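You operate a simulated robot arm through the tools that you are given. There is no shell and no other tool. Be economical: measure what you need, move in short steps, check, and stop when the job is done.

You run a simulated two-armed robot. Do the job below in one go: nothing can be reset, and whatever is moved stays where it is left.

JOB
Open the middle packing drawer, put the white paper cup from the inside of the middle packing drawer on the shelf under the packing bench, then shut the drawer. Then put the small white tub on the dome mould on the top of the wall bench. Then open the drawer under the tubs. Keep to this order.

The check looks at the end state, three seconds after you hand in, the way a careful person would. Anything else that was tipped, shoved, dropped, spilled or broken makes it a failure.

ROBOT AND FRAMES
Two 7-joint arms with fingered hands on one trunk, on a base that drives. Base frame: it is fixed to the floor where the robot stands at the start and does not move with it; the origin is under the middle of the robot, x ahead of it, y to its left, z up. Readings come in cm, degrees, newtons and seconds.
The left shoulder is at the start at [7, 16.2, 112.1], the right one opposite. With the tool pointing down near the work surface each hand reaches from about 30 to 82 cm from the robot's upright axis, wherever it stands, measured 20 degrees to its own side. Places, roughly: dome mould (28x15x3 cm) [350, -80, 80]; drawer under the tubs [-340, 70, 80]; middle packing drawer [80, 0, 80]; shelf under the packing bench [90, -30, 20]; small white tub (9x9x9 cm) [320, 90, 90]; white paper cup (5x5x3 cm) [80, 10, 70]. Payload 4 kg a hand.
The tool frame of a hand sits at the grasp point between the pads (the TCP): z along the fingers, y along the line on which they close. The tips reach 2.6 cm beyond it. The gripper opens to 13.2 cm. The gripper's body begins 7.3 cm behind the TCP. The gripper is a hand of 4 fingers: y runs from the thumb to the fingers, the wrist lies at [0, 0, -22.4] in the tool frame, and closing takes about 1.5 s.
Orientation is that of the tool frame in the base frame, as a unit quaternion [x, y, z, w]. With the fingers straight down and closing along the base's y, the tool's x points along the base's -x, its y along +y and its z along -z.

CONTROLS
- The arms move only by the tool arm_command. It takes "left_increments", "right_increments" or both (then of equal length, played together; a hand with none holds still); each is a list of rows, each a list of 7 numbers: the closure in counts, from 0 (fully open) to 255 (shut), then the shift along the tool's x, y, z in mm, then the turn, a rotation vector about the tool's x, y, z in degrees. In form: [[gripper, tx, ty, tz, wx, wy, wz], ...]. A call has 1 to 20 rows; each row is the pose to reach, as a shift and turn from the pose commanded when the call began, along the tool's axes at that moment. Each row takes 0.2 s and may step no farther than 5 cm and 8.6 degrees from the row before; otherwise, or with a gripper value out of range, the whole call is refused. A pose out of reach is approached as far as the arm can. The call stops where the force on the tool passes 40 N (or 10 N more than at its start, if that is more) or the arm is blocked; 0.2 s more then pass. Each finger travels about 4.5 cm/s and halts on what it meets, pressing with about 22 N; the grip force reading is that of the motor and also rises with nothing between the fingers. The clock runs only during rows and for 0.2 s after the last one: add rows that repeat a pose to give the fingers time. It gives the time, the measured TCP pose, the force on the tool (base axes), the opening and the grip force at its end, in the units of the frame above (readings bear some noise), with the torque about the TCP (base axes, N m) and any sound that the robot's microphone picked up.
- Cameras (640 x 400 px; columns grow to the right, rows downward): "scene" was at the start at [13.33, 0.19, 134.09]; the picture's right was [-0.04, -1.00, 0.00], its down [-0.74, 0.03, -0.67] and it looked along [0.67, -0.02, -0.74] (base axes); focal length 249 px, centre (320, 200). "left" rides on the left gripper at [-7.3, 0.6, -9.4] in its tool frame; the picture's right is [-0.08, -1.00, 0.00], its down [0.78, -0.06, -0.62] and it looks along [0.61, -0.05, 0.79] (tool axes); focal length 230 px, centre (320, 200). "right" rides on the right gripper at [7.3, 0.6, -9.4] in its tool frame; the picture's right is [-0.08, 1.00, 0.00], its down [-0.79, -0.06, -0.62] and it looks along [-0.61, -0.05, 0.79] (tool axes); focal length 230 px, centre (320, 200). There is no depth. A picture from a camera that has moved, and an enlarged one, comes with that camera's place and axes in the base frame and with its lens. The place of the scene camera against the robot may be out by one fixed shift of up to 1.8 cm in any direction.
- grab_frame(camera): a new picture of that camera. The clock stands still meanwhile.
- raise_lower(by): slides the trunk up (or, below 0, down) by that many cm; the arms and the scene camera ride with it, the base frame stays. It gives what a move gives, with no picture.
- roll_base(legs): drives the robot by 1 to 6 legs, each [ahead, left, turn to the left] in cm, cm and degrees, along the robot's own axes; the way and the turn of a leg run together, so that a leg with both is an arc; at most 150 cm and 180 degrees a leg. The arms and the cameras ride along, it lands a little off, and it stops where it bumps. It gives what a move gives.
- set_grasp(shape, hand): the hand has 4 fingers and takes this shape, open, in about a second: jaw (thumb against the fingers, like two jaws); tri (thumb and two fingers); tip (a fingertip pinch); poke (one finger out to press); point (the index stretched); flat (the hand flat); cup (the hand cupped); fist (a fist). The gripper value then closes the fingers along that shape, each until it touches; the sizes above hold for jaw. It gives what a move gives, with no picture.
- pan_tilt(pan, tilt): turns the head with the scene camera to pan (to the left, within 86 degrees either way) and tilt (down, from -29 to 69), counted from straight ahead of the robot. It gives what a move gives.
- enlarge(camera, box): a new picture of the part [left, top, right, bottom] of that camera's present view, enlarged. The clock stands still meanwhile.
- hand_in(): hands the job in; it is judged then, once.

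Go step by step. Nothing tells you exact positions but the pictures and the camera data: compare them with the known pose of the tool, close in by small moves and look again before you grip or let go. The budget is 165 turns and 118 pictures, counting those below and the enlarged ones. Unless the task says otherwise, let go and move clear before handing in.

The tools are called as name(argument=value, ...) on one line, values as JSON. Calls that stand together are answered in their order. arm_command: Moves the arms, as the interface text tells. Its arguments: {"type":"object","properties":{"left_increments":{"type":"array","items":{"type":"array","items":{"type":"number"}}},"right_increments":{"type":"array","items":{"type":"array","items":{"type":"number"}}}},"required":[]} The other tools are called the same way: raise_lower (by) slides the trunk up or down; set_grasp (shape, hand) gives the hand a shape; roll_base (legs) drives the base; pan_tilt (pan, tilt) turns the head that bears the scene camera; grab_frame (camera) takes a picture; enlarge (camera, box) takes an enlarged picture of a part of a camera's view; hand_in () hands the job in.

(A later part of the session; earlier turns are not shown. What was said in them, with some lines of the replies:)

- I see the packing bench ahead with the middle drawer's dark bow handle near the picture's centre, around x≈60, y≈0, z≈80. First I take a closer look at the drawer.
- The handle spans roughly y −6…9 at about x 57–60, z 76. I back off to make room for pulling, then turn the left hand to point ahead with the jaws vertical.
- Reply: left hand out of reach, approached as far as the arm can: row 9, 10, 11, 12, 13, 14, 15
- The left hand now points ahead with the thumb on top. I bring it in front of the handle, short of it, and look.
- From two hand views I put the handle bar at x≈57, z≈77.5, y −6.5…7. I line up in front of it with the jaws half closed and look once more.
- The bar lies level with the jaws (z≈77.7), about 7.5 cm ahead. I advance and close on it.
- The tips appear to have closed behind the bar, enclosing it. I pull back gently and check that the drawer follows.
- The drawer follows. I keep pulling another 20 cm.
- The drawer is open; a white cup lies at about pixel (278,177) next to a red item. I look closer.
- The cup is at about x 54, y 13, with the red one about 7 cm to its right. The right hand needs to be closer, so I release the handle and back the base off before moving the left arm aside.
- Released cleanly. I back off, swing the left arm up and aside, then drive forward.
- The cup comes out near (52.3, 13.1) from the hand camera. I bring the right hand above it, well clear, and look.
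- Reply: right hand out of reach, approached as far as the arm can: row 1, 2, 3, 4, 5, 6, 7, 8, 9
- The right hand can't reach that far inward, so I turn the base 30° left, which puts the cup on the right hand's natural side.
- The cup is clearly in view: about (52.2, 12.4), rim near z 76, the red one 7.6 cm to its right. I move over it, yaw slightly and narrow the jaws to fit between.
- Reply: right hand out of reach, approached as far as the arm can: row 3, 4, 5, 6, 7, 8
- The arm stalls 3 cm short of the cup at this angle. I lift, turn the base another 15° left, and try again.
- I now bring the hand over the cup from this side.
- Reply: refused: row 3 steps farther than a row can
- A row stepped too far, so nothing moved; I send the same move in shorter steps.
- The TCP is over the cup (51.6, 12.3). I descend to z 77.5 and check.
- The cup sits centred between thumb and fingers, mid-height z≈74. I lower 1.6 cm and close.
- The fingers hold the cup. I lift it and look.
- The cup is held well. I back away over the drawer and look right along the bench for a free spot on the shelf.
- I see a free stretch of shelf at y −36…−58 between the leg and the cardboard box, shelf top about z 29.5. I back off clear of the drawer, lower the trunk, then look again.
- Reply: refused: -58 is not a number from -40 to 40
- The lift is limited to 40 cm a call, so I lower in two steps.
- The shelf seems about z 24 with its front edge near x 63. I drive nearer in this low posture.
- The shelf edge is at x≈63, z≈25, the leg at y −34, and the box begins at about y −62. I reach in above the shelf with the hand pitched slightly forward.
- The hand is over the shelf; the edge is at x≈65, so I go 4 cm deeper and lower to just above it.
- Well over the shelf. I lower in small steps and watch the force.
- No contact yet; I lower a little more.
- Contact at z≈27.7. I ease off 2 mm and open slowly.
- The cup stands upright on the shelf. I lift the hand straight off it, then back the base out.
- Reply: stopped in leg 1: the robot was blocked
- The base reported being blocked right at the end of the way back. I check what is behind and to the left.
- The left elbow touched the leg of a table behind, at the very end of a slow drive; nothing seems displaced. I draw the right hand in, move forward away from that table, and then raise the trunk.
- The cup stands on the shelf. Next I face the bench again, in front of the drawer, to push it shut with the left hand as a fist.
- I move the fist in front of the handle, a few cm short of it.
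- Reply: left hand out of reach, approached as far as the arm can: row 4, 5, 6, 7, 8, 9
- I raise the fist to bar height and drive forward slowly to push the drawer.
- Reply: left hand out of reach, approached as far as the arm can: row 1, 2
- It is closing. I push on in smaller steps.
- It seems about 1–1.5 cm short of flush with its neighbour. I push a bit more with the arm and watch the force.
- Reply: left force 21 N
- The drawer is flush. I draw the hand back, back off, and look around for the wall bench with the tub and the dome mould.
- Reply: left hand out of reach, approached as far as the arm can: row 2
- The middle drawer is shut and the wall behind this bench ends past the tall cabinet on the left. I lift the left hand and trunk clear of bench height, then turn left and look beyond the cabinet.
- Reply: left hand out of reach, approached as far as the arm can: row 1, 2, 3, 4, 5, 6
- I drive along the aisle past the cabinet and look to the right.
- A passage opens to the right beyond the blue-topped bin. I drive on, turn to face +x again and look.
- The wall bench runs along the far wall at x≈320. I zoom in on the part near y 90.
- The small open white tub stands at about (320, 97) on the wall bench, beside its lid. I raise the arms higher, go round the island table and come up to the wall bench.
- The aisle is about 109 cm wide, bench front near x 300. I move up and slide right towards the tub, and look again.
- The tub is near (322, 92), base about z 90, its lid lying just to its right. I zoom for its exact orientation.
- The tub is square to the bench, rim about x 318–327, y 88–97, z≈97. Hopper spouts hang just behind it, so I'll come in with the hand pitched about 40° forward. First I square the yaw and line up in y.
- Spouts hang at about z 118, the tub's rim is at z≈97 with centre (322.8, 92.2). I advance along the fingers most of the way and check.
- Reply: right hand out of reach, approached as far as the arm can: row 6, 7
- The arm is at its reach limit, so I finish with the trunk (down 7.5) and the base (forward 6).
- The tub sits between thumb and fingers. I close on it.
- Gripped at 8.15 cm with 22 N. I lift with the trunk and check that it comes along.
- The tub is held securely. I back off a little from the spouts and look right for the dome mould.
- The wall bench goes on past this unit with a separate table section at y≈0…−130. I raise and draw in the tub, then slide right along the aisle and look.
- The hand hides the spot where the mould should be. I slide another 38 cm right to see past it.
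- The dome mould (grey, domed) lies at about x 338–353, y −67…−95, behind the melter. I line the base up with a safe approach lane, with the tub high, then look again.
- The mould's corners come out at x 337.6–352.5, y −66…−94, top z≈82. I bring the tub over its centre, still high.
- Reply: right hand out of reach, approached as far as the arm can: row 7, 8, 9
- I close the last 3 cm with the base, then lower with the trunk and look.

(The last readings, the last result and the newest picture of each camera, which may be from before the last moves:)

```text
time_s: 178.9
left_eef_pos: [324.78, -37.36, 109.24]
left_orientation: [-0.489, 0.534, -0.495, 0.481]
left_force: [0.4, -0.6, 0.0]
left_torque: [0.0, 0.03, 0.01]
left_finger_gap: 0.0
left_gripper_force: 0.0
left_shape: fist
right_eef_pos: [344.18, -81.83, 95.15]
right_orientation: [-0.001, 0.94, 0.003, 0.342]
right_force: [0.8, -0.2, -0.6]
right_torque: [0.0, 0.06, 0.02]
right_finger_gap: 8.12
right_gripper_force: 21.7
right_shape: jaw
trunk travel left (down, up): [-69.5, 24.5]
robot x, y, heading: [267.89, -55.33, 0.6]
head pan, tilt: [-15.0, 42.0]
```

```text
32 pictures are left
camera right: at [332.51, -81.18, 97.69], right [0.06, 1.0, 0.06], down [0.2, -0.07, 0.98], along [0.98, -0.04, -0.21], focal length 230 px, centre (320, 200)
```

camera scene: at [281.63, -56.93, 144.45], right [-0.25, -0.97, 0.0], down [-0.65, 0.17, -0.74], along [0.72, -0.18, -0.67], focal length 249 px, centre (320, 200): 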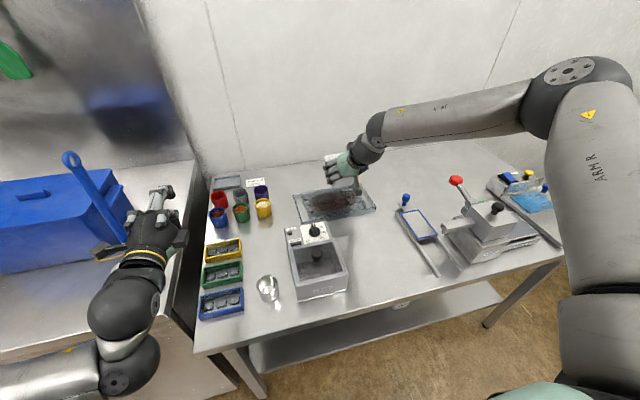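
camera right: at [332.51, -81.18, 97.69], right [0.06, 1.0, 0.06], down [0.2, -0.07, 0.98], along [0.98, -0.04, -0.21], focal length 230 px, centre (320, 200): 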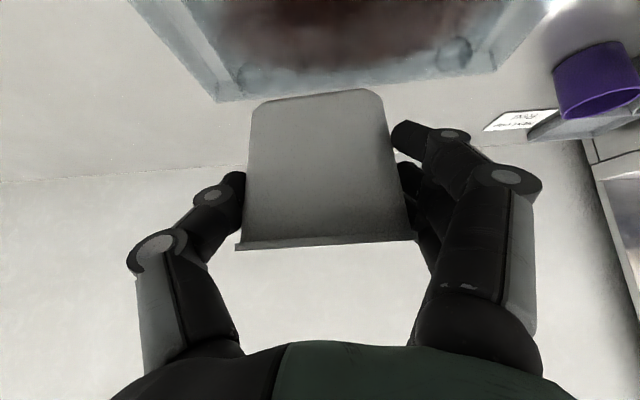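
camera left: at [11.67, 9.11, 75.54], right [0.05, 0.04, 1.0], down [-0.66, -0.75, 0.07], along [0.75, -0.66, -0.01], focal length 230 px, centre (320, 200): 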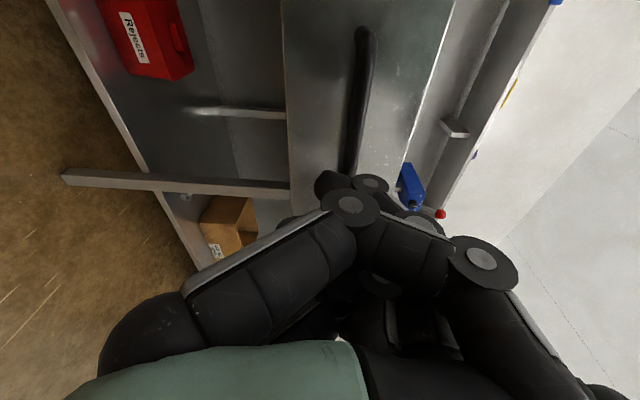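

The mould's far edge is at x 353, y −64…−92, top z≈82; the tub (centre ≈345, −82) is over it. I lower most of the rest.

raise_lower(by=-5.5)

enlarge(camera="scene", box=[280, 120, 420, 240])

grab_frame(camera="right")

```text
time_s: 179.9
left_eef_pos: [324.62, -37.36, 103.74]
left_orientation: [-0.489, 0.534, -0.495, 0.48]
left_force: [-0.4, 0.0, 0.9]
left_torque: [-0.01, 0.06, -0.03]
left_finger_gap: 0.0
left_gripper_force: 0.0
left_shape: fist
right_eef_pos: [344.18, -81.89, 89.62]
right_orientation: [-0.001, 0.94, 0.003, 0.342]
right_force: [0.1, -0.2, -1.4]
right_torque: [-0.01, 0.06, 0.0]
right_finger_gap: 8.14
right_gripper_force: 22.3
right_shape: jaw
trunk travel left (down, up): [-64.0, 30.0]
robot x, y, heading: [268.28, -55.34, 0.9]
head pan, tilt: [-15.0, 42.0]
```

```text
3.33 times, centred on (350, 180) of scene
camera zoom: at [281.63, -56.92, 138.95], right [-0.25, -0.97, 0.0], down [-0.65, 0.17, -0.74], along [0.72, -0.18, -0.67], focal length 831 px, centre (220, 267)
```

zoom: 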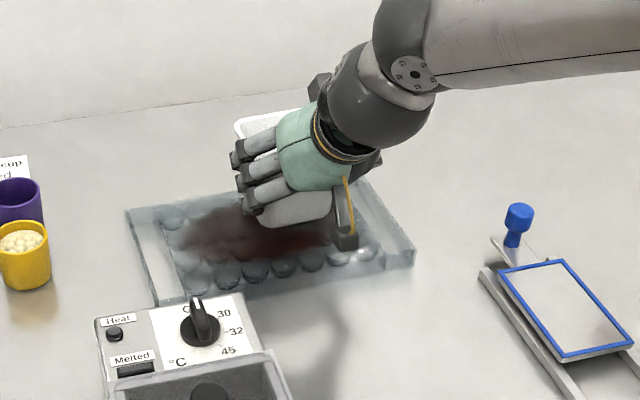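

```text
30 pictures are left
camera right: at [332.51, -81.17, 92.19], right [0.06, 1.0, 0.06], down [0.2, -0.07, 0.98], along [0.98, -0.04, -0.21], focal length 230 px, centre (320, 200)
```

right: 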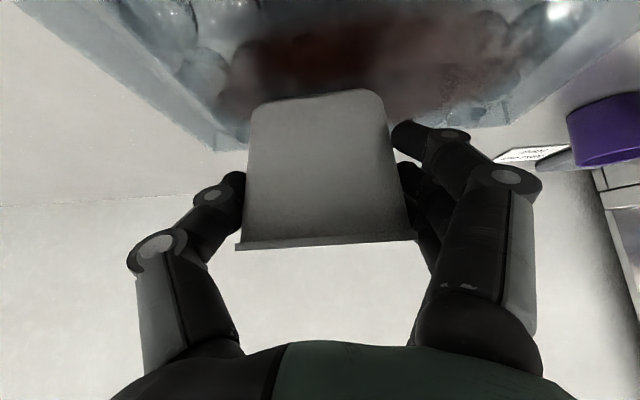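

Nearly there. I lower the last bit by the arm in small steps, watching the force.

arm_command(right_increments=[[150, 2, 0, 2, 0, 0, 0], [150, 4, 0, 5, 0, 0, 0], [150, 6, 0, 7, 0, 0, 0], [150, 6, 0, 7, 0, 0, 0]])

```text
time_s: 180.9
left_eef_pos: [324.8, -37.33, 103.73]
left_orientation: [-0.49, 0.533, -0.495, 0.481]
left_force: [0.0, 0.4, 0.8]
left_torque: [0.01, 0.01, 0.01]
left_finger_gap: 0.01
left_gripper_force: 0.0
left_shape: fist
right_eef_pos: [344.1, -81.92, 88.94]
right_orientation: [0.0, 0.94, 0.003, 0.342]
right_force: [0.4, 0.0, -1.7]
right_torque: [0.02, 0.05, -0.01]
right_finger_gap: 8.15
right_gripper_force: 22.0
right_shape: jaw
right hand out of reach, approached as far as the arm can: row 3, 4
trunk travel left (down, up): [-64.0, 30.0]
robot x, y, heading: [268.22, -55.36, 0.6]
head pan, tilt: [-15.0, 42.0]
```

The arm is at its limit, so I use the trunk in small steps.

raise_lower(by=-0.5)

raise_lower(by=-0.4)

```text
time_s: 181.4
left_eef_pos: [324.63, -37.27, 103.31]
left_orientation: [-0.489, 0.534, -0.495, 0.481]
left_force: [-0.5, 0.5, 0.5]
left_torque: [0.03, -0.02, -0.02]
left_finger_gap: 0.0
left_gripper_force: 0.0
left_shape: fist
right_eef_pos: [343.94, -81.92, 88.59]
right_orientation: [-0.001, 0.94, 0.004, 0.342]
right_force: [-1.4, -0.4, 2.7]
right_torque: [0.11, -0.07, 0.0]
right_finger_gap: 8.13
right_gripper_force: 22.3
right_shape: jaw
trunk travel left (down, up): [-63.5, 30.5]
robot x, y, heading: [268.46, -55.24, 0.6]
head pan, tilt: [-15.0, 42.0]
```

```text
time_s: 182.0
left_eef_pos: [324.61, -37.39, 102.93]
left_orientation: [-0.489, 0.533, -0.496, 0.48]
left_force: [-0.2, 0.6, -0.6]
left_torque: [0.02, -0.02, 0.0]
left_finger_gap: 0.0
left_gripper_force: 0.1
left_shape: fist
right_eef_pos: [344.0, -81.95, 88.48]
right_orientation: [0.0, 0.939, 0.003, 0.345]
right_force: [0.6, -0.8, 15.0]
right_torque: [0.14, -0.17, -0.02]
right_finger_gap: 8.12
right_gripper_force: 22.3
right_shape: jaw
trunk travel left (down, up): [-63.1, 30.9]
robot x, y, heading: [268.33, -55.03, 0.7]
head pan, tilt: [-15.0, 42.0]
```

Contact with 15 N. I ease off slightly and open the hand.

raise_lower(by=0.2)

arm_command(right_increments=[[110, 0, 0, 0, 0, 0, 0], [90, 0, 0, 0, 0, 0, 0], [75, 0, 0, 0, 0, 0, 0], [60, 0, 0, 0, 0, 0, 0], [40, 0, 0, 0, 0, 0, 0], [20, 0, 0, 0, 0, 0, 0], [20, 0, 0, 0, 0, 0, 0], [20, 0, 0, 0, 0, 0, 0]])

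grab_frame(camera="right")

enlarge(camera="scene", box=[280, 120, 420, 240])

```text
time_s: 182.5
left_eef_pos: [324.51, -37.11, 103.05]
left_orientation: [-0.49, 0.532, -0.496, 0.481]
left_force: [0.5, 0.7, 0.0]
left_torque: [-0.03, -0.02, 0.02]
left_finger_gap: 0.0
left_gripper_force: 0.0
left_shape: fist
right_eef_pos: [343.84, -81.81, 88.54]
right_orientation: [-0.001, 0.939, 0.004, 0.345]
right_force: [3.0, -1.3, 12.6]
right_torque: [0.16, -0.2, -0.07]
right_finger_gap: 8.12
right_gripper_force: 21.9
right_shape: jaw
trunk travel left (down, up): [-63.3, 30.7]
robot x, y, heading: [268.54, -55.44, 0.4]
head pan, tilt: [-15.0, 42.0]
```

```text
time_s: 184.3
left_eef_pos: [324.74, -37.22, 103.02]
left_orientation: [-0.49, 0.534, -0.495, 0.48]
left_force: [-0.2, -0.3, -0.5]
left_torque: [0.01, -0.06, -0.03]
left_finger_gap: 0.0
left_gripper_force: 0.2
left_shape: fist
right_eef_pos: [343.91, -81.91, 88.21]
right_orientation: [0.0, 0.94, 0.002, 0.342]
right_force: [0.4, 0.1, 1.0]
right_torque: [0.03, -0.02, 0.02]
right_finger_gap: 12.15
right_gripper_force: 0.1
right_shape: jaw
trunk travel left (down, up): [-63.3, 30.7]
robot x, y, heading: [267.95, -55.05, 0.6]
head pan, tilt: [-15.0, 42.0]
```

```text
29 pictures are left
camera right: at [332.22, -81.36, 90.75], right [0.06, 1.0, 0.06], down [0.2, -0.07, 0.98], along [0.98, -0.04, -0.21], focal length 230 px, centre (320, 200)
```

right: 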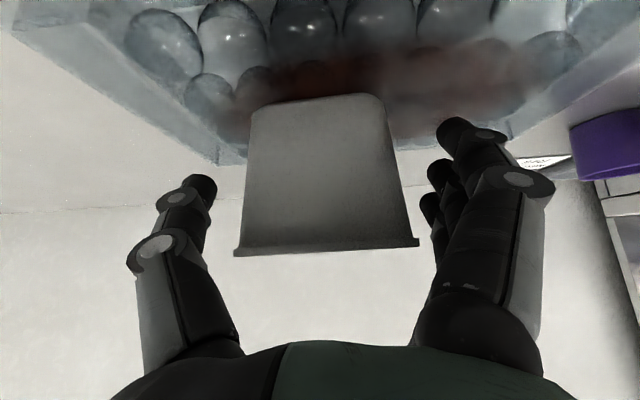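

```text
3.33 times, centred on (350, 180) of scene
camera zoom: at [281.64, -56.92, 138.24], right [-0.25, -0.97, 0.0], down [-0.65, 0.17, -0.74], along [0.72, -0.18, -0.67], focal length 831 px, centre (220, 267)
```

zoom: 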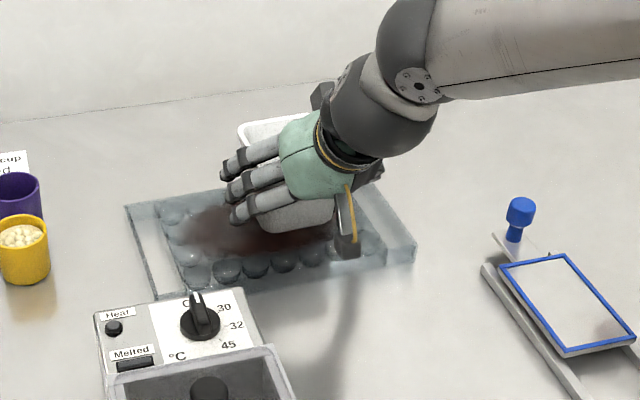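

The tub stands on the mould, released. I retreat up and back along the fingers and check.

arm_command(right_increments=[[20, 0, 0, -20, 0, 0, 0], [20, 0, 0, -50, 0, 0, 0], [20, 0, 0, -90, 0, 0, 0], [20, 0, 0, -130, 0, 0, 0], [20, 0, 0, -170, 0, 0, 0], [20, 0, 0, -200, 0, 0, 0]])

raise_lower(by=20)

roll_base(legs=[[-28, 0, 0]])

grab_frame(camera="scene")

```text
time_s: 185.7
left_eef_pos: [324.59, -37.32, 103.03]
left_orientation: [-0.489, 0.533, -0.496, 0.481]
left_force: [0.7, -0.2, 0.5]
left_torque: [-0.03, -0.01, 0.02]
left_finger_gap: 0.02
left_gripper_force: 0.0
left_shape: fist
right_eef_pos: [330.92, -82.03, 103.71]
right_orientation: [-0.001, 0.939, 0.003, 0.343]
right_force: [-0.8, -0.3, -0.6]
right_torque: [-0.02, -0.03, -0.02]
right_finger_gap: 12.12
right_gripper_force: 0.0
right_shape: jaw
trunk travel left (down, up): [-63.3, 30.7]
robot x, y, heading: [268.35, -55.01, 0.4]
head pan, tilt: [-15.0, 42.0]
```

```text
time_s: 187.9
left_eef_pos: [324.69, -37.28, 123.03]
left_orientation: [-0.489, 0.533, -0.495, 0.48]
left_force: [-0.5, -0.1, 0.9]
left_torque: [0.03, -0.01, 0.0]
left_finger_gap: 0.01
left_gripper_force: 0.1
left_shape: fist
right_eef_pos: [331.05, -82.11, 123.59]
right_orientation: [0.0, 0.94, 0.003, 0.342]
right_force: [-0.2, -0.4, 0.4]
right_torque: [0.0, 0.03, 0.0]
right_finger_gap: 12.14
right_gripper_force: 0.1
right_shape: jaw
trunk travel left (down, up): [-83.3, 10.7]
robot x, y, heading: [268.16, -55.78, 0.7]
head pan, tilt: [-15.0, 42.0]
```

```text
time_s: 189.8
left_eef_pos: [297.03, -37.5, 122.96]
left_orientation: [-0.49, 0.534, -0.494, 0.48]
left_force: [-0.3, -0.5, 0.2]
left_torque: [0.03, 0.0, -0.01]
left_finger_gap: 0.01
left_gripper_force: 0.1
left_shape: fist
right_eef_pos: [303.42, -82.16, 123.36]
right_orientation: [-0.001, 0.94, 0.003, 0.341]
right_force: [-0.2, 1.1, 0.0]
right_torque: [0.01, 0.04, -0.02]
right_finger_gap: 12.16
right_gripper_force: 0.0
right_shape: jaw
trunk travel left (down, up): [-83.3, 10.7]
robot x, y, heading: [240.04, -55.36, 0.3]
head pan, tilt: [-15.0, 42.0]
```

```text
27 pictures are left
camera scene: at [254.06, -57.2, 158.22], right [-0.25, -0.97, 0.0], down [-0.65, 0.17, -0.74], along [0.72, -0.18, -0.67], focal length 249 px, centre (320, 200)
```

scene: 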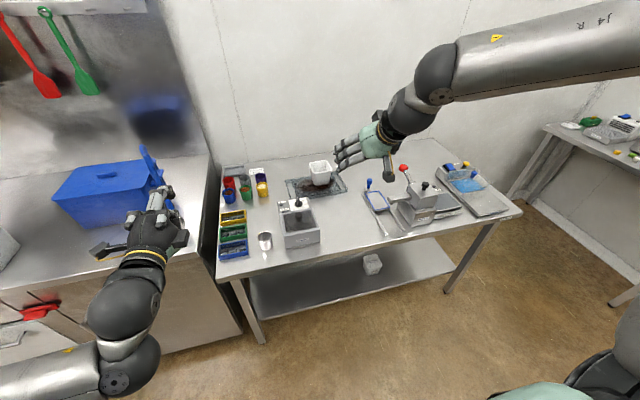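

The tub stands upright on the dome mould. Now I go back round the island to the aisle, heading for the drawer under the tubs at the other end of the room.

roll_base(legs=[[0, 150, 0], [0, 150, 0], [0, 18, 0], [-150, 0, 0], [-82, 0, 0], [0, 0, -90]])

pan_tilt(pan=0, tilt=20)

grab_frame(camera="scene")

```text
time_s: 220.3
left_eef_pos: [19.15, 202.56, 122.99]
left_orientation: [0.034, 0.723, -0.69, -0.014]
left_force: [0.5, -0.5, -2.0]
left_torque: [-0.04, -0.02, -0.05]
left_finger_gap: 0.0
left_gripper_force: 0.1
left_shape: fist
right_eef_pos: [-25.64, 196.62, 123.69]
right_orientation: [0.667, 0.662, -0.241, 0.243]
right_force: [-0.7, 0.3, -0.4]
right_torque: [0.02, -0.01, 0.02]
right_finger_gap: 12.14
right_gripper_force: 0.1
right_shape: jaw
trunk travel left (down, up): [-83.3, 10.7]
robot x, y, heading: [1.22, 259.56, -89.9]
head pan, tilt: [-15.0, 42.0]
```

```text
time_s: 221.1
left_eef_pos: [19.04, 202.62, 123.04]
left_orientation: [0.034, 0.723, -0.69, -0.013]
left_force: [0.0, 0.4, -0.1]
left_torque: [-0.01, -0.01, -0.03]
left_finger_gap: 0.01
left_gripper_force: 0.1
left_shape: fist
right_eef_pos: [-25.64, 196.72, 123.48]
right_orientation: [0.665, 0.663, -0.241, 0.244]
right_force: [-0.6, -0.7, -0.4]
right_torque: [0.0, -0.03, 0.01]
right_finger_gap: 12.16
right_gripper_force: 0.0
right_shape: jaw
trunk travel left (down, up): [-83.3, 10.7]
robot x, y, heading: [1.82, 259.44, -89.9]
head pan, tilt: [0.0, 20.0]
```

```text
26 pictures are left
camera scene: at [1.91, 245.52, 161.67], right [-1.0, 0.0, 0.0], down [0.0, 0.34, -0.94], along [0.0, -0.94, -0.34], focal length 249 px, centre (320, 200)
```

scene: 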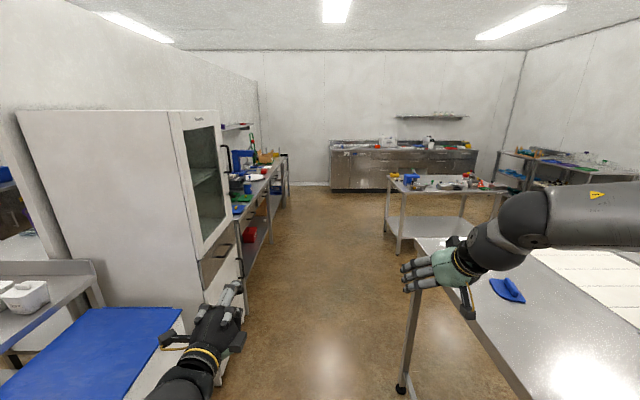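

The aisle toward −x lies between the two tables, y −20…120. I drive down to y≈52 and turn to face −x.

roll_base(legs=[[150, 0, 0], [57, 0, 0], [0, 0, -90]])

grab_frame(camera="scene")

```text
time_s: 235.2
left_eef_pos: [-54.94, 35.03, 122.93]
left_orientation: [0.535, 0.488, -0.478, -0.497]
left_force: [0.7, -0.9, -0.8]
left_torque: [0.02, 0.02, -0.01]
left_finger_gap: 0.0
left_gripper_force: 0.0
left_shape: fist
right_eef_pos: [-60.98, 79.83, 123.53]
right_orientation: [0.939, -0.003, -0.343, 0.002]
right_force: [-0.1, 0.3, 0.7]
right_torque: [-0.01, -0.01, -0.01]
right_finger_gap: 12.14
right_gripper_force: 0.0
right_shape: jaw
trunk travel left (down, up): [-83.3, 10.7]
robot x, y, heading: [1.55, 53.0, -180.0]
head pan, tilt: [0.0, 20.0]
```

```text
25 pictures are left
camera scene: at [-12.1, 53.13, 161.68], right [0.0, 1.0, 0.0], down [0.34, 0.0, -0.94], along [-0.94, 0.0, -0.34], focal length 249 px, centre (320, 200)
```

scene: 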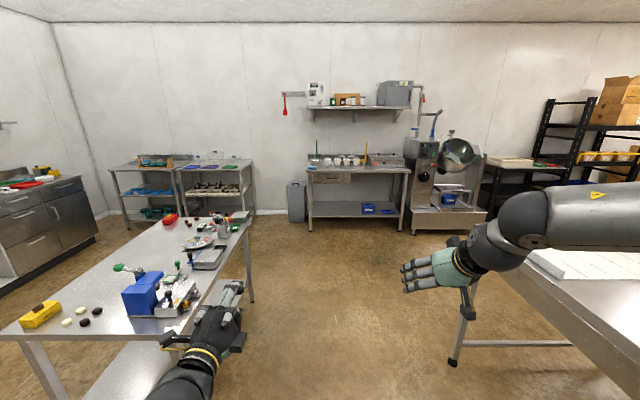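

Ahead is a bench at x≈−340 with tubs on top and a drawer under its left part. I zoom in.

enlarge(camera="scene", box=[280, 135, 440, 235])

```text
4.00 times, centred on (360, 185) of scene
camera zoom: at [-12.1, 53.13, 161.68], right [0.0, 1.0, 0.0], down [0.34, 0.0, -0.94], along [-0.94, 0.0, -0.34], focal length 997 px, centre (160, 260)
```

zoom: 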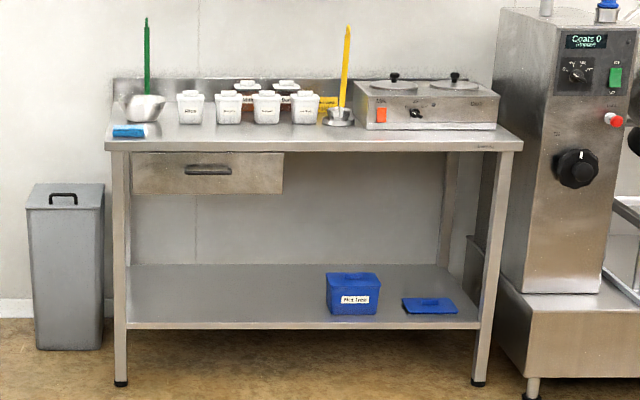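

The drawer's handle is near (−326, 69, 78), the bench front at about x −330. I drive towards it and bring the trunk back to the earlier height.

roll_base(legs=[[150, 0, 0], [55, -20, 0], [30, 0, 0]])

set_grasp(hand="left", shape="jaw")

raise_lower(by=-23)

pan_tilt(pan=0, tilt=35)

grab_frame(camera="scene")

grab_frame(camera="left")

```text
time_s: 247.1
left_eef_pos: [-287.71, 54.75, 123.21]
left_orientation: [0.536, 0.487, -0.478, -0.498]
left_force: [-0.3, 0.4, 0.2]
left_torque: [0.03, 0.0, -0.01]
left_finger_gap: 0.0
left_gripper_force: 0.0
left_shape: fist
right_eef_pos: [-293.66, 99.75, 123.62]
right_orientation: [0.939, -0.003, -0.343, 0.002]
right_force: [0.4, 1.0, -0.7]
right_torque: [0.0, 0.03, -0.01]
right_finger_gap: 12.17
right_gripper_force: 0.0
right_shape: jaw
trunk travel left (down, up): [-83.3, 10.7]
robot x, y, heading: [-231.09, 72.38, -179.7]
head pan, tilt: [0.0, 20.0]
```

```text
time_s: 248.0
left_eef_pos: [-287.91, 54.99, 123.01]
left_orientation: [0.535, 0.488, -0.477, -0.498]
left_force: [-1.1, 0.1, 0.3]
left_torque: [-0.04, 0.0, 0.01]
left_finger_gap: 13.21
left_gripper_force: 0.1
left_shape: jaw
right_eef_pos: [-293.78, 99.59, 123.54]
right_orientation: [0.94, -0.003, -0.342, 0.002]
right_force: [0.1, 0.3, 0.5]
right_torque: [-0.01, -0.01, 0.04]
right_finger_gap: 12.16
right_gripper_force: 0.1
right_shape: jaw
trunk travel left (down, up): [-83.3, 10.7]
robot x, y, heading: [-230.98, 72.61, -179.6]
head pan, tilt: [0.0, 20.0]
```

```text
time_s: 250.4
left_eef_pos: [-287.81, 54.73, 100.07]
left_orientation: [0.536, 0.488, -0.477, -0.497]
left_force: [0.8, -0.6, 0.1]
left_torque: [-0.05, 0.01, -0.01]
left_finger_gap: 13.2
left_gripper_force: 0.1
left_shape: jaw
right_eef_pos: [-293.79, 99.61, 100.43]
right_orientation: [0.939, -0.004, -0.343, 0.002]
right_force: [0.8, -0.6, 0.0]
right_torque: [-0.04, 0.03, 0.02]
right_finger_gap: 12.12
right_gripper_force: 0.1
right_shape: jaw
trunk travel left (down, up): [-60.3, 33.7]
robot x, y, heading: [-230.98, 72.24, -179.9]
head pan, tilt: [0.0, 20.0]
```

```text
time_s: 251.2
left_eef_pos: [-287.86, 54.84, 100.1]
left_orientation: [0.536, 0.487, -0.478, -0.497]
left_force: [-0.4, 0.1, 0.0]
left_torque: [-0.02, -0.02, -0.01]
left_finger_gap: 13.18
left_gripper_force: 0.0
left_shape: jaw
right_eef_pos: [-293.84, 99.62, 100.59]
right_orientation: [0.939, -0.003, -0.343, 0.003]
right_force: [0.0, -0.3, -0.7]
right_torque: [-0.03, 0.01, 0.02]
right_finger_gap: 12.15
right_gripper_force: 0.0
right_shape: jaw
trunk travel left (down, up): [-60.3, 33.7]
robot x, y, heading: [-231.06, 72.58, -179.7]
head pan, tilt: [0.0, 35.0]
```

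```text
23 pictures are left
camera scene: at [-244.52, 72.89, 136.3], right [0.0, 1.0, 0.0], down [0.57, 0.0, -0.82], along [-0.82, 0.0, -0.57], focal length 249 px, centre (320, 200)
```

scene: 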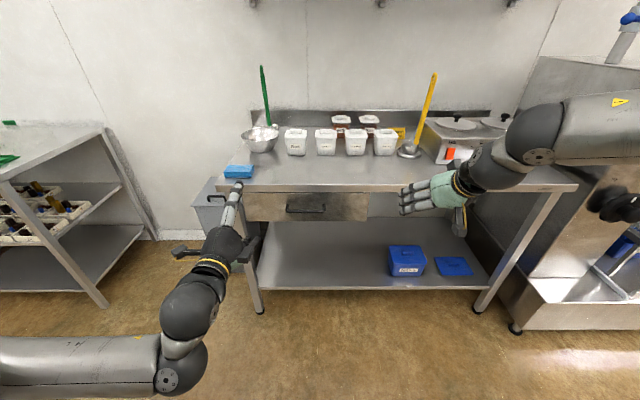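

```text
22 pictures are left
camera left: at [-279.11, 46.81, 100.12], right [-0.05, -0.05, 1.0], down [0.67, 0.74, 0.07], along [-0.74, 0.67, -0.01], focal length 230 px, centre (320, 200)
```

left: 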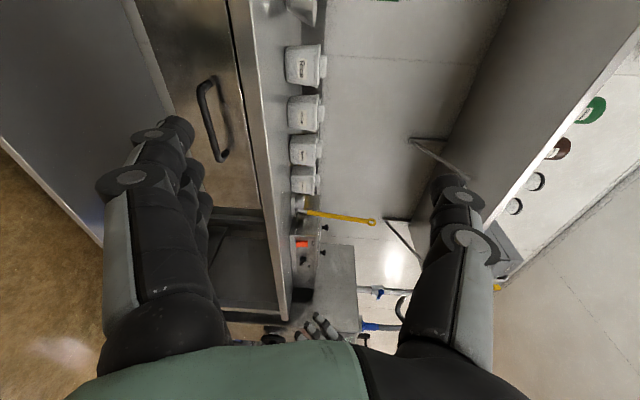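

The handle bar comes out near (−320.5, 67.5, 78.2). I lower the left hand to that height in line with it, jaws half closed, then drive up short of it.

arm_command(left_increments=[[20, 22, 35, 10, 0, 0, 0], [40, 44, 70, 20, 0, 0, 0], [60, 67, 105, 29, 0, 0, 0], [80, 89, 140, 39, 0, 0, 0], [100, 111, 176, 49, 0, 0, 0], [120, 133, 211, 58, 0, 0, 0], [120, 133, 211, 58, 0, 0, 0]])

roll_base(legs=[[18, 0, 0]])

grab_frame(camera="left")

grab_frame(camera="scene")

```text
time_s: 252.8
left_eef_pos: [-291.8, 67.91, 78.22]
left_orientation: [0.536, 0.487, -0.477, -0.498]
left_force: [-0.3, 0.3, -0.6]
left_torque: [-0.02, -0.04, 0.0]
left_finger_gap: 7.07
left_gripper_force: 0.1
left_shape: jaw
right_eef_pos: [-293.77, 99.5, 100.54]
right_orientation: [0.94, -0.004, -0.342, 0.002]
right_force: [0.7, 0.2, 0.5]
right_torque: [0.02, 0.05, -0.01]
right_finger_gap: 12.17
right_gripper_force: 0.1
right_shape: jaw
trunk travel left (down, up): [-60.3, 33.7]
robot x, y, heading: [-231.24, 72.38, -179.8]
head pan, tilt: [0.0, 35.0]
```

```text
time_s: 254.3
left_eef_pos: [-309.99, 67.81, 78.16]
left_orientation: [0.535, 0.488, -0.478, -0.497]
left_force: [-0.3, 0.7, 0.1]
left_torque: [0.02, 0.03, 0.01]
left_finger_gap: 7.06
left_gripper_force: 0.0
left_shape: jaw
right_eef_pos: [-312.21, 99.57, 100.59]
right_orientation: [0.94, -0.004, -0.342, 0.002]
right_force: [0.2, 0.0, 0.1]
right_torque: [-0.01, 0.05, 0.0]
right_finger_gap: 12.13
right_gripper_force: 0.0
right_shape: jaw
trunk travel left (down, up): [-60.3, 33.7]
robot x, y, heading: [-249.37, 72.31, -179.9]
head pan, tilt: [0.0, 35.0]
```

```text
21 pictures are left
camera left: at [-301.2, 59.76, 78.27], right [-0.05, -0.05, 1.0], down [0.67, 0.74, 0.07], along [-0.74, 0.67, -0.01], focal length 230 px, centre (320, 200)
```

left: 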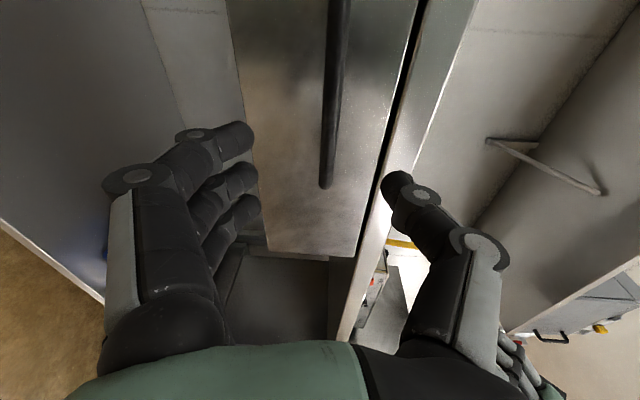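

```text
20 pictures are left
camera scene: at [-262.87, 72.84, 136.29], right [0.0, 1.0, 0.0], down [0.57, 0.0, -0.82], along [-0.82, 0.0, -0.57], focal length 249 px, centre (320, 200)
```

scene: 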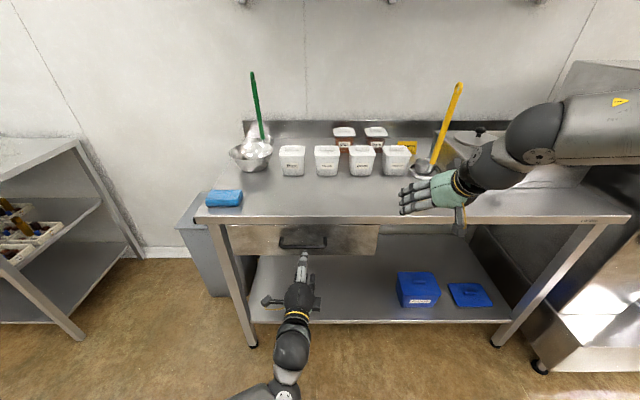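

The bar is level with the jaws about 9.5 cm ahead. I advance with the arm and close.

arm_command(left_increments=[[120, -2, -1, 30, 0, 0, 0], [120, -4, -3, 60, 0, 0, 0], [120, -5, -5, 92, 0, 0, 0], [160, -5, -5, 92, 0, 0, 0], [200, -5, -5, 92, 0, 0, 0], [255, -5, -5, 92, 0, 0, 0], [255, -5, -5, 92, 0, 0, 0], [255, -5, -5, 92, 0, 0, 0], [255, -5, -5, 92, 0, 0, 0]])

grab_frame(camera="left")

```text
time_s: 256.3
left_eef_pos: [-319.2, 67.83, 78.22]
left_orientation: [0.535, 0.487, -0.478, -0.498]
left_force: [-2.7, 0.8, 2.2]
left_torque: [-0.03, -0.03, 0.02]
left_finger_gap: 0.01
left_gripper_force: 22.0
left_shape: jaw
right_eef_pos: [-312.09, 99.55, 100.5]
right_orientation: [0.939, -0.004, -0.343, 0.002]
right_force: [-0.5, 0.6, 0.6]
right_torque: [-0.01, 0.0, -0.01]
right_finger_gap: 12.17
right_gripper_force: 0.1
right_shape: jaw
trunk travel left (down, up): [-60.3, 33.7]
robot x, y, heading: [-249.36, 72.13, -180.0]
head pan, tilt: [0.0, 35.0]
```

```text
19 pictures are left
camera left: at [-310.41, 59.81, 78.41], right [-0.05, -0.05, 1.0], down [0.67, 0.74, 0.07], along [-0.74, 0.67, -0.01], focal length 230 px, centre (320, 200)
```

left: 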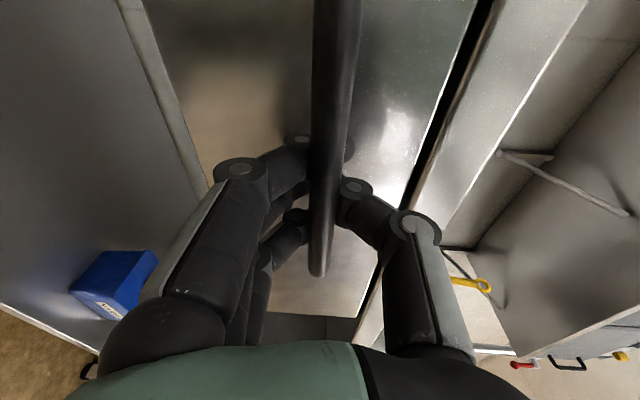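

The bar is hooked. I pull straight back with the arm.

arm_command(left_increments=[[255, 1, 1, -15, 0, 0, 0], [255, 2, 2, -30, 0, 0, 0], [255, 3, 2, -45, 0, 0, 0], [255, 4, 3, -60, 0, 0, 0], [255, 4, 4, -75, 0, 0, 0], [255, 5, 5, -90, 0, 0, 0], [255, 6, 6, -105, 0, 0, 0], [255, 7, 6, -120, 0, 0, 0]])

roll_base(legs=[[-14, 0, 0]])

grab_frame(camera="scene")

```text
time_s: 258.1
left_eef_pos: [-307.12, 67.84, 78.26]
left_orientation: [0.535, 0.487, -0.478, -0.498]
left_force: [-0.6, 2.0, 10.3]
left_torque: [-0.04, -0.05, 0.02]
left_finger_gap: 0.02
left_gripper_force: 22.0
left_shape: jaw
right_eef_pos: [-312.03, 99.64, 100.61]
right_orientation: [0.939, -0.003, -0.343, 0.002]
right_force: [-0.4, 0.6, -0.7]
right_torque: [0.01, -0.01, -0.04]
right_finger_gap: 12.13
right_gripper_force: 0.0
right_shape: jaw
trunk travel left (down, up): [-60.3, 33.7]
robot x, y, heading: [-249.35, 72.4, -179.9]
head pan, tilt: [0.0, 35.0]
```

```text
time_s: 259.4
left_eef_pos: [-293.43, 67.87, 78.18]
left_orientation: [0.536, 0.487, -0.478, -0.497]
left_force: [-2.1, 0.0, 5.0]
left_torque: [-0.02, -0.08, 0.02]
left_finger_gap: 0.01
left_gripper_force: 21.7
left_shape: jaw
right_eef_pos: [-298.17, 99.63, 100.43]
right_orientation: [0.939, -0.003, -0.343, 0.002]
right_force: [-0.3, 0.4, -0.2]
right_torque: [0.01, -0.05, -0.04]
right_finger_gap: 12.14
right_gripper_force: 0.0
right_shape: jaw
trunk travel left (down, up): [-60.3, 33.7]
robot x, y, heading: [-235.43, 72.74, -180.0]
head pan, tilt: [0.0, 35.0]
```

```text
18 pictures are left
camera scene: at [-248.86, 72.92, 136.31], right [0.0, 1.0, 0.0], down [0.57, 0.0, -0.82], along [-0.82, 0.0, -0.57], focal length 249 px, centre (320, 200)
```

scene: 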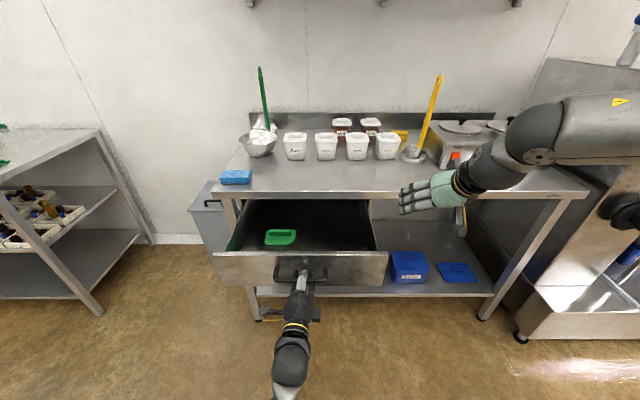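

The drawer is open about 26 cm. I release the handle and check.

arm_command(left_increments=[[120, 0, 0, 0, 0, 0, 0], [120, 0, 0, 0, 0, 0, 0], [120, 0, 0, 0, 0, 0, 0], [120, 0, 0, 0, 0, 0, 0], [120, 0, 0, 0, 0, 0, 0], [120, 0, 0, 0, 0, 0, 0], [120, 0, 0, 0, 0, 0, 0]])

grab_frame(camera="left")

```text
time_s: 261.1
left_eef_pos: [-293.4, 67.9, 78.19]
left_orientation: [0.535, 0.488, -0.478, -0.497]
left_force: [0.4, 0.3, 0.2]
left_torque: [0.02, -0.03, 0.01]
left_finger_gap: 6.94
left_gripper_force: 0.0
left_shape: jaw
right_eef_pos: [-298.25, 99.54, 100.51]
right_orientation: [0.939, -0.003, -0.343, 0.002]
right_force: [0.0, -0.3, 0.0]
right_torque: [-0.03, -0.02, -0.02]
right_finger_gap: 12.17
right_gripper_force: 0.1
right_shape: jaw
trunk travel left (down, up): [-60.3, 33.7]
robot x, y, heading: [-235.75, 72.57, -180.1]
head pan, tilt: [0.0, 35.0]
```

```text
17 pictures are left
camera left: at [-284.56, 59.8, 78.28], right [-0.05, -0.05, 1.0], down [0.66, 0.74, 0.07], along [-0.75, 0.67, -0.01], focal length 230 px, centre (320, 200)
```

left: 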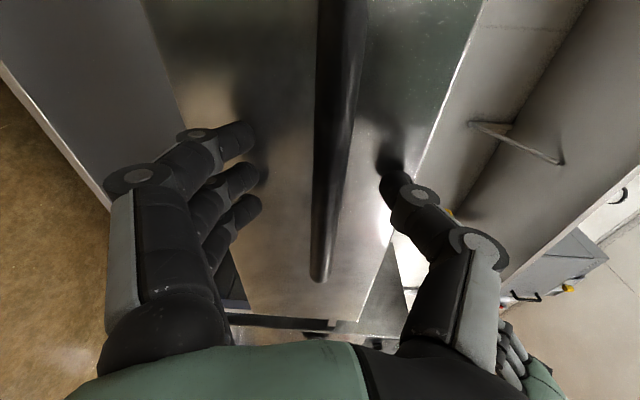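

The jaws are free of the bar. I back away and take a last look.

roll_base(legs=[[-35, 0, 0]])

grab_frame(camera="scene")

```text
time_s: 263.3
left_eef_pos: [-258.1, 67.96, 78.23]
left_orientation: [0.536, 0.487, -0.478, -0.497]
left_force: [0.5, 0.6, 0.1]
left_torque: [0.01, 0.0, 0.01]
left_finger_gap: 6.94
left_gripper_force: 0.1
left_shape: jaw
right_eef_pos: [-262.95, 99.66, 100.45]
right_orientation: [0.939, -0.004, -0.343, 0.003]
right_force: [0.0, 0.3, -0.1]
right_torque: [0.0, 0.01, 0.0]
right_finger_gap: 12.15
right_gripper_force: 0.1
right_shape: jaw
trunk travel left (down, up): [-60.3, 33.7]
robot x, y, heading: [-200.35, 72.44, -179.9]
head pan, tilt: [0.0, 35.0]
```

```text
16 pictures are left
camera scene: at [-213.68, 72.95, 136.3], right [0.0, 1.0, 0.0], down [0.57, 0.0, -0.82], along [-0.82, 0.0, -0.57], focal length 249 px, centre (320, 200)
```

scene: 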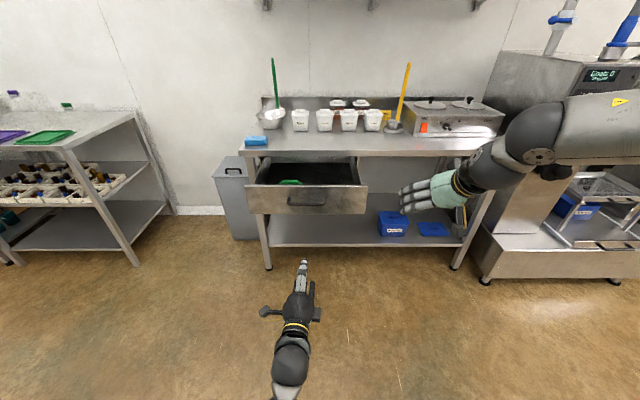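

The drawer under the tubs stays open (front at x≈−296), the tubs above it stand undisturbed, and both hands are clear. I hand in.

hand_in()

```text
The job is handed in.
```

The job is handed in with all three parts done in order:
- **Cup:** the white paper cup stands on the shelf under the packing bench, and the middle packing drawer is shut.
- **Tub:** the small white tub stands upright on the dome mould.
- **Last drawer:** the drawer under the tubs is open by about 26 cm.

While I was backing off after placing the cup, the left elbow touched a leg of the table behind the robot. I saw nothing displaced there afterwards.
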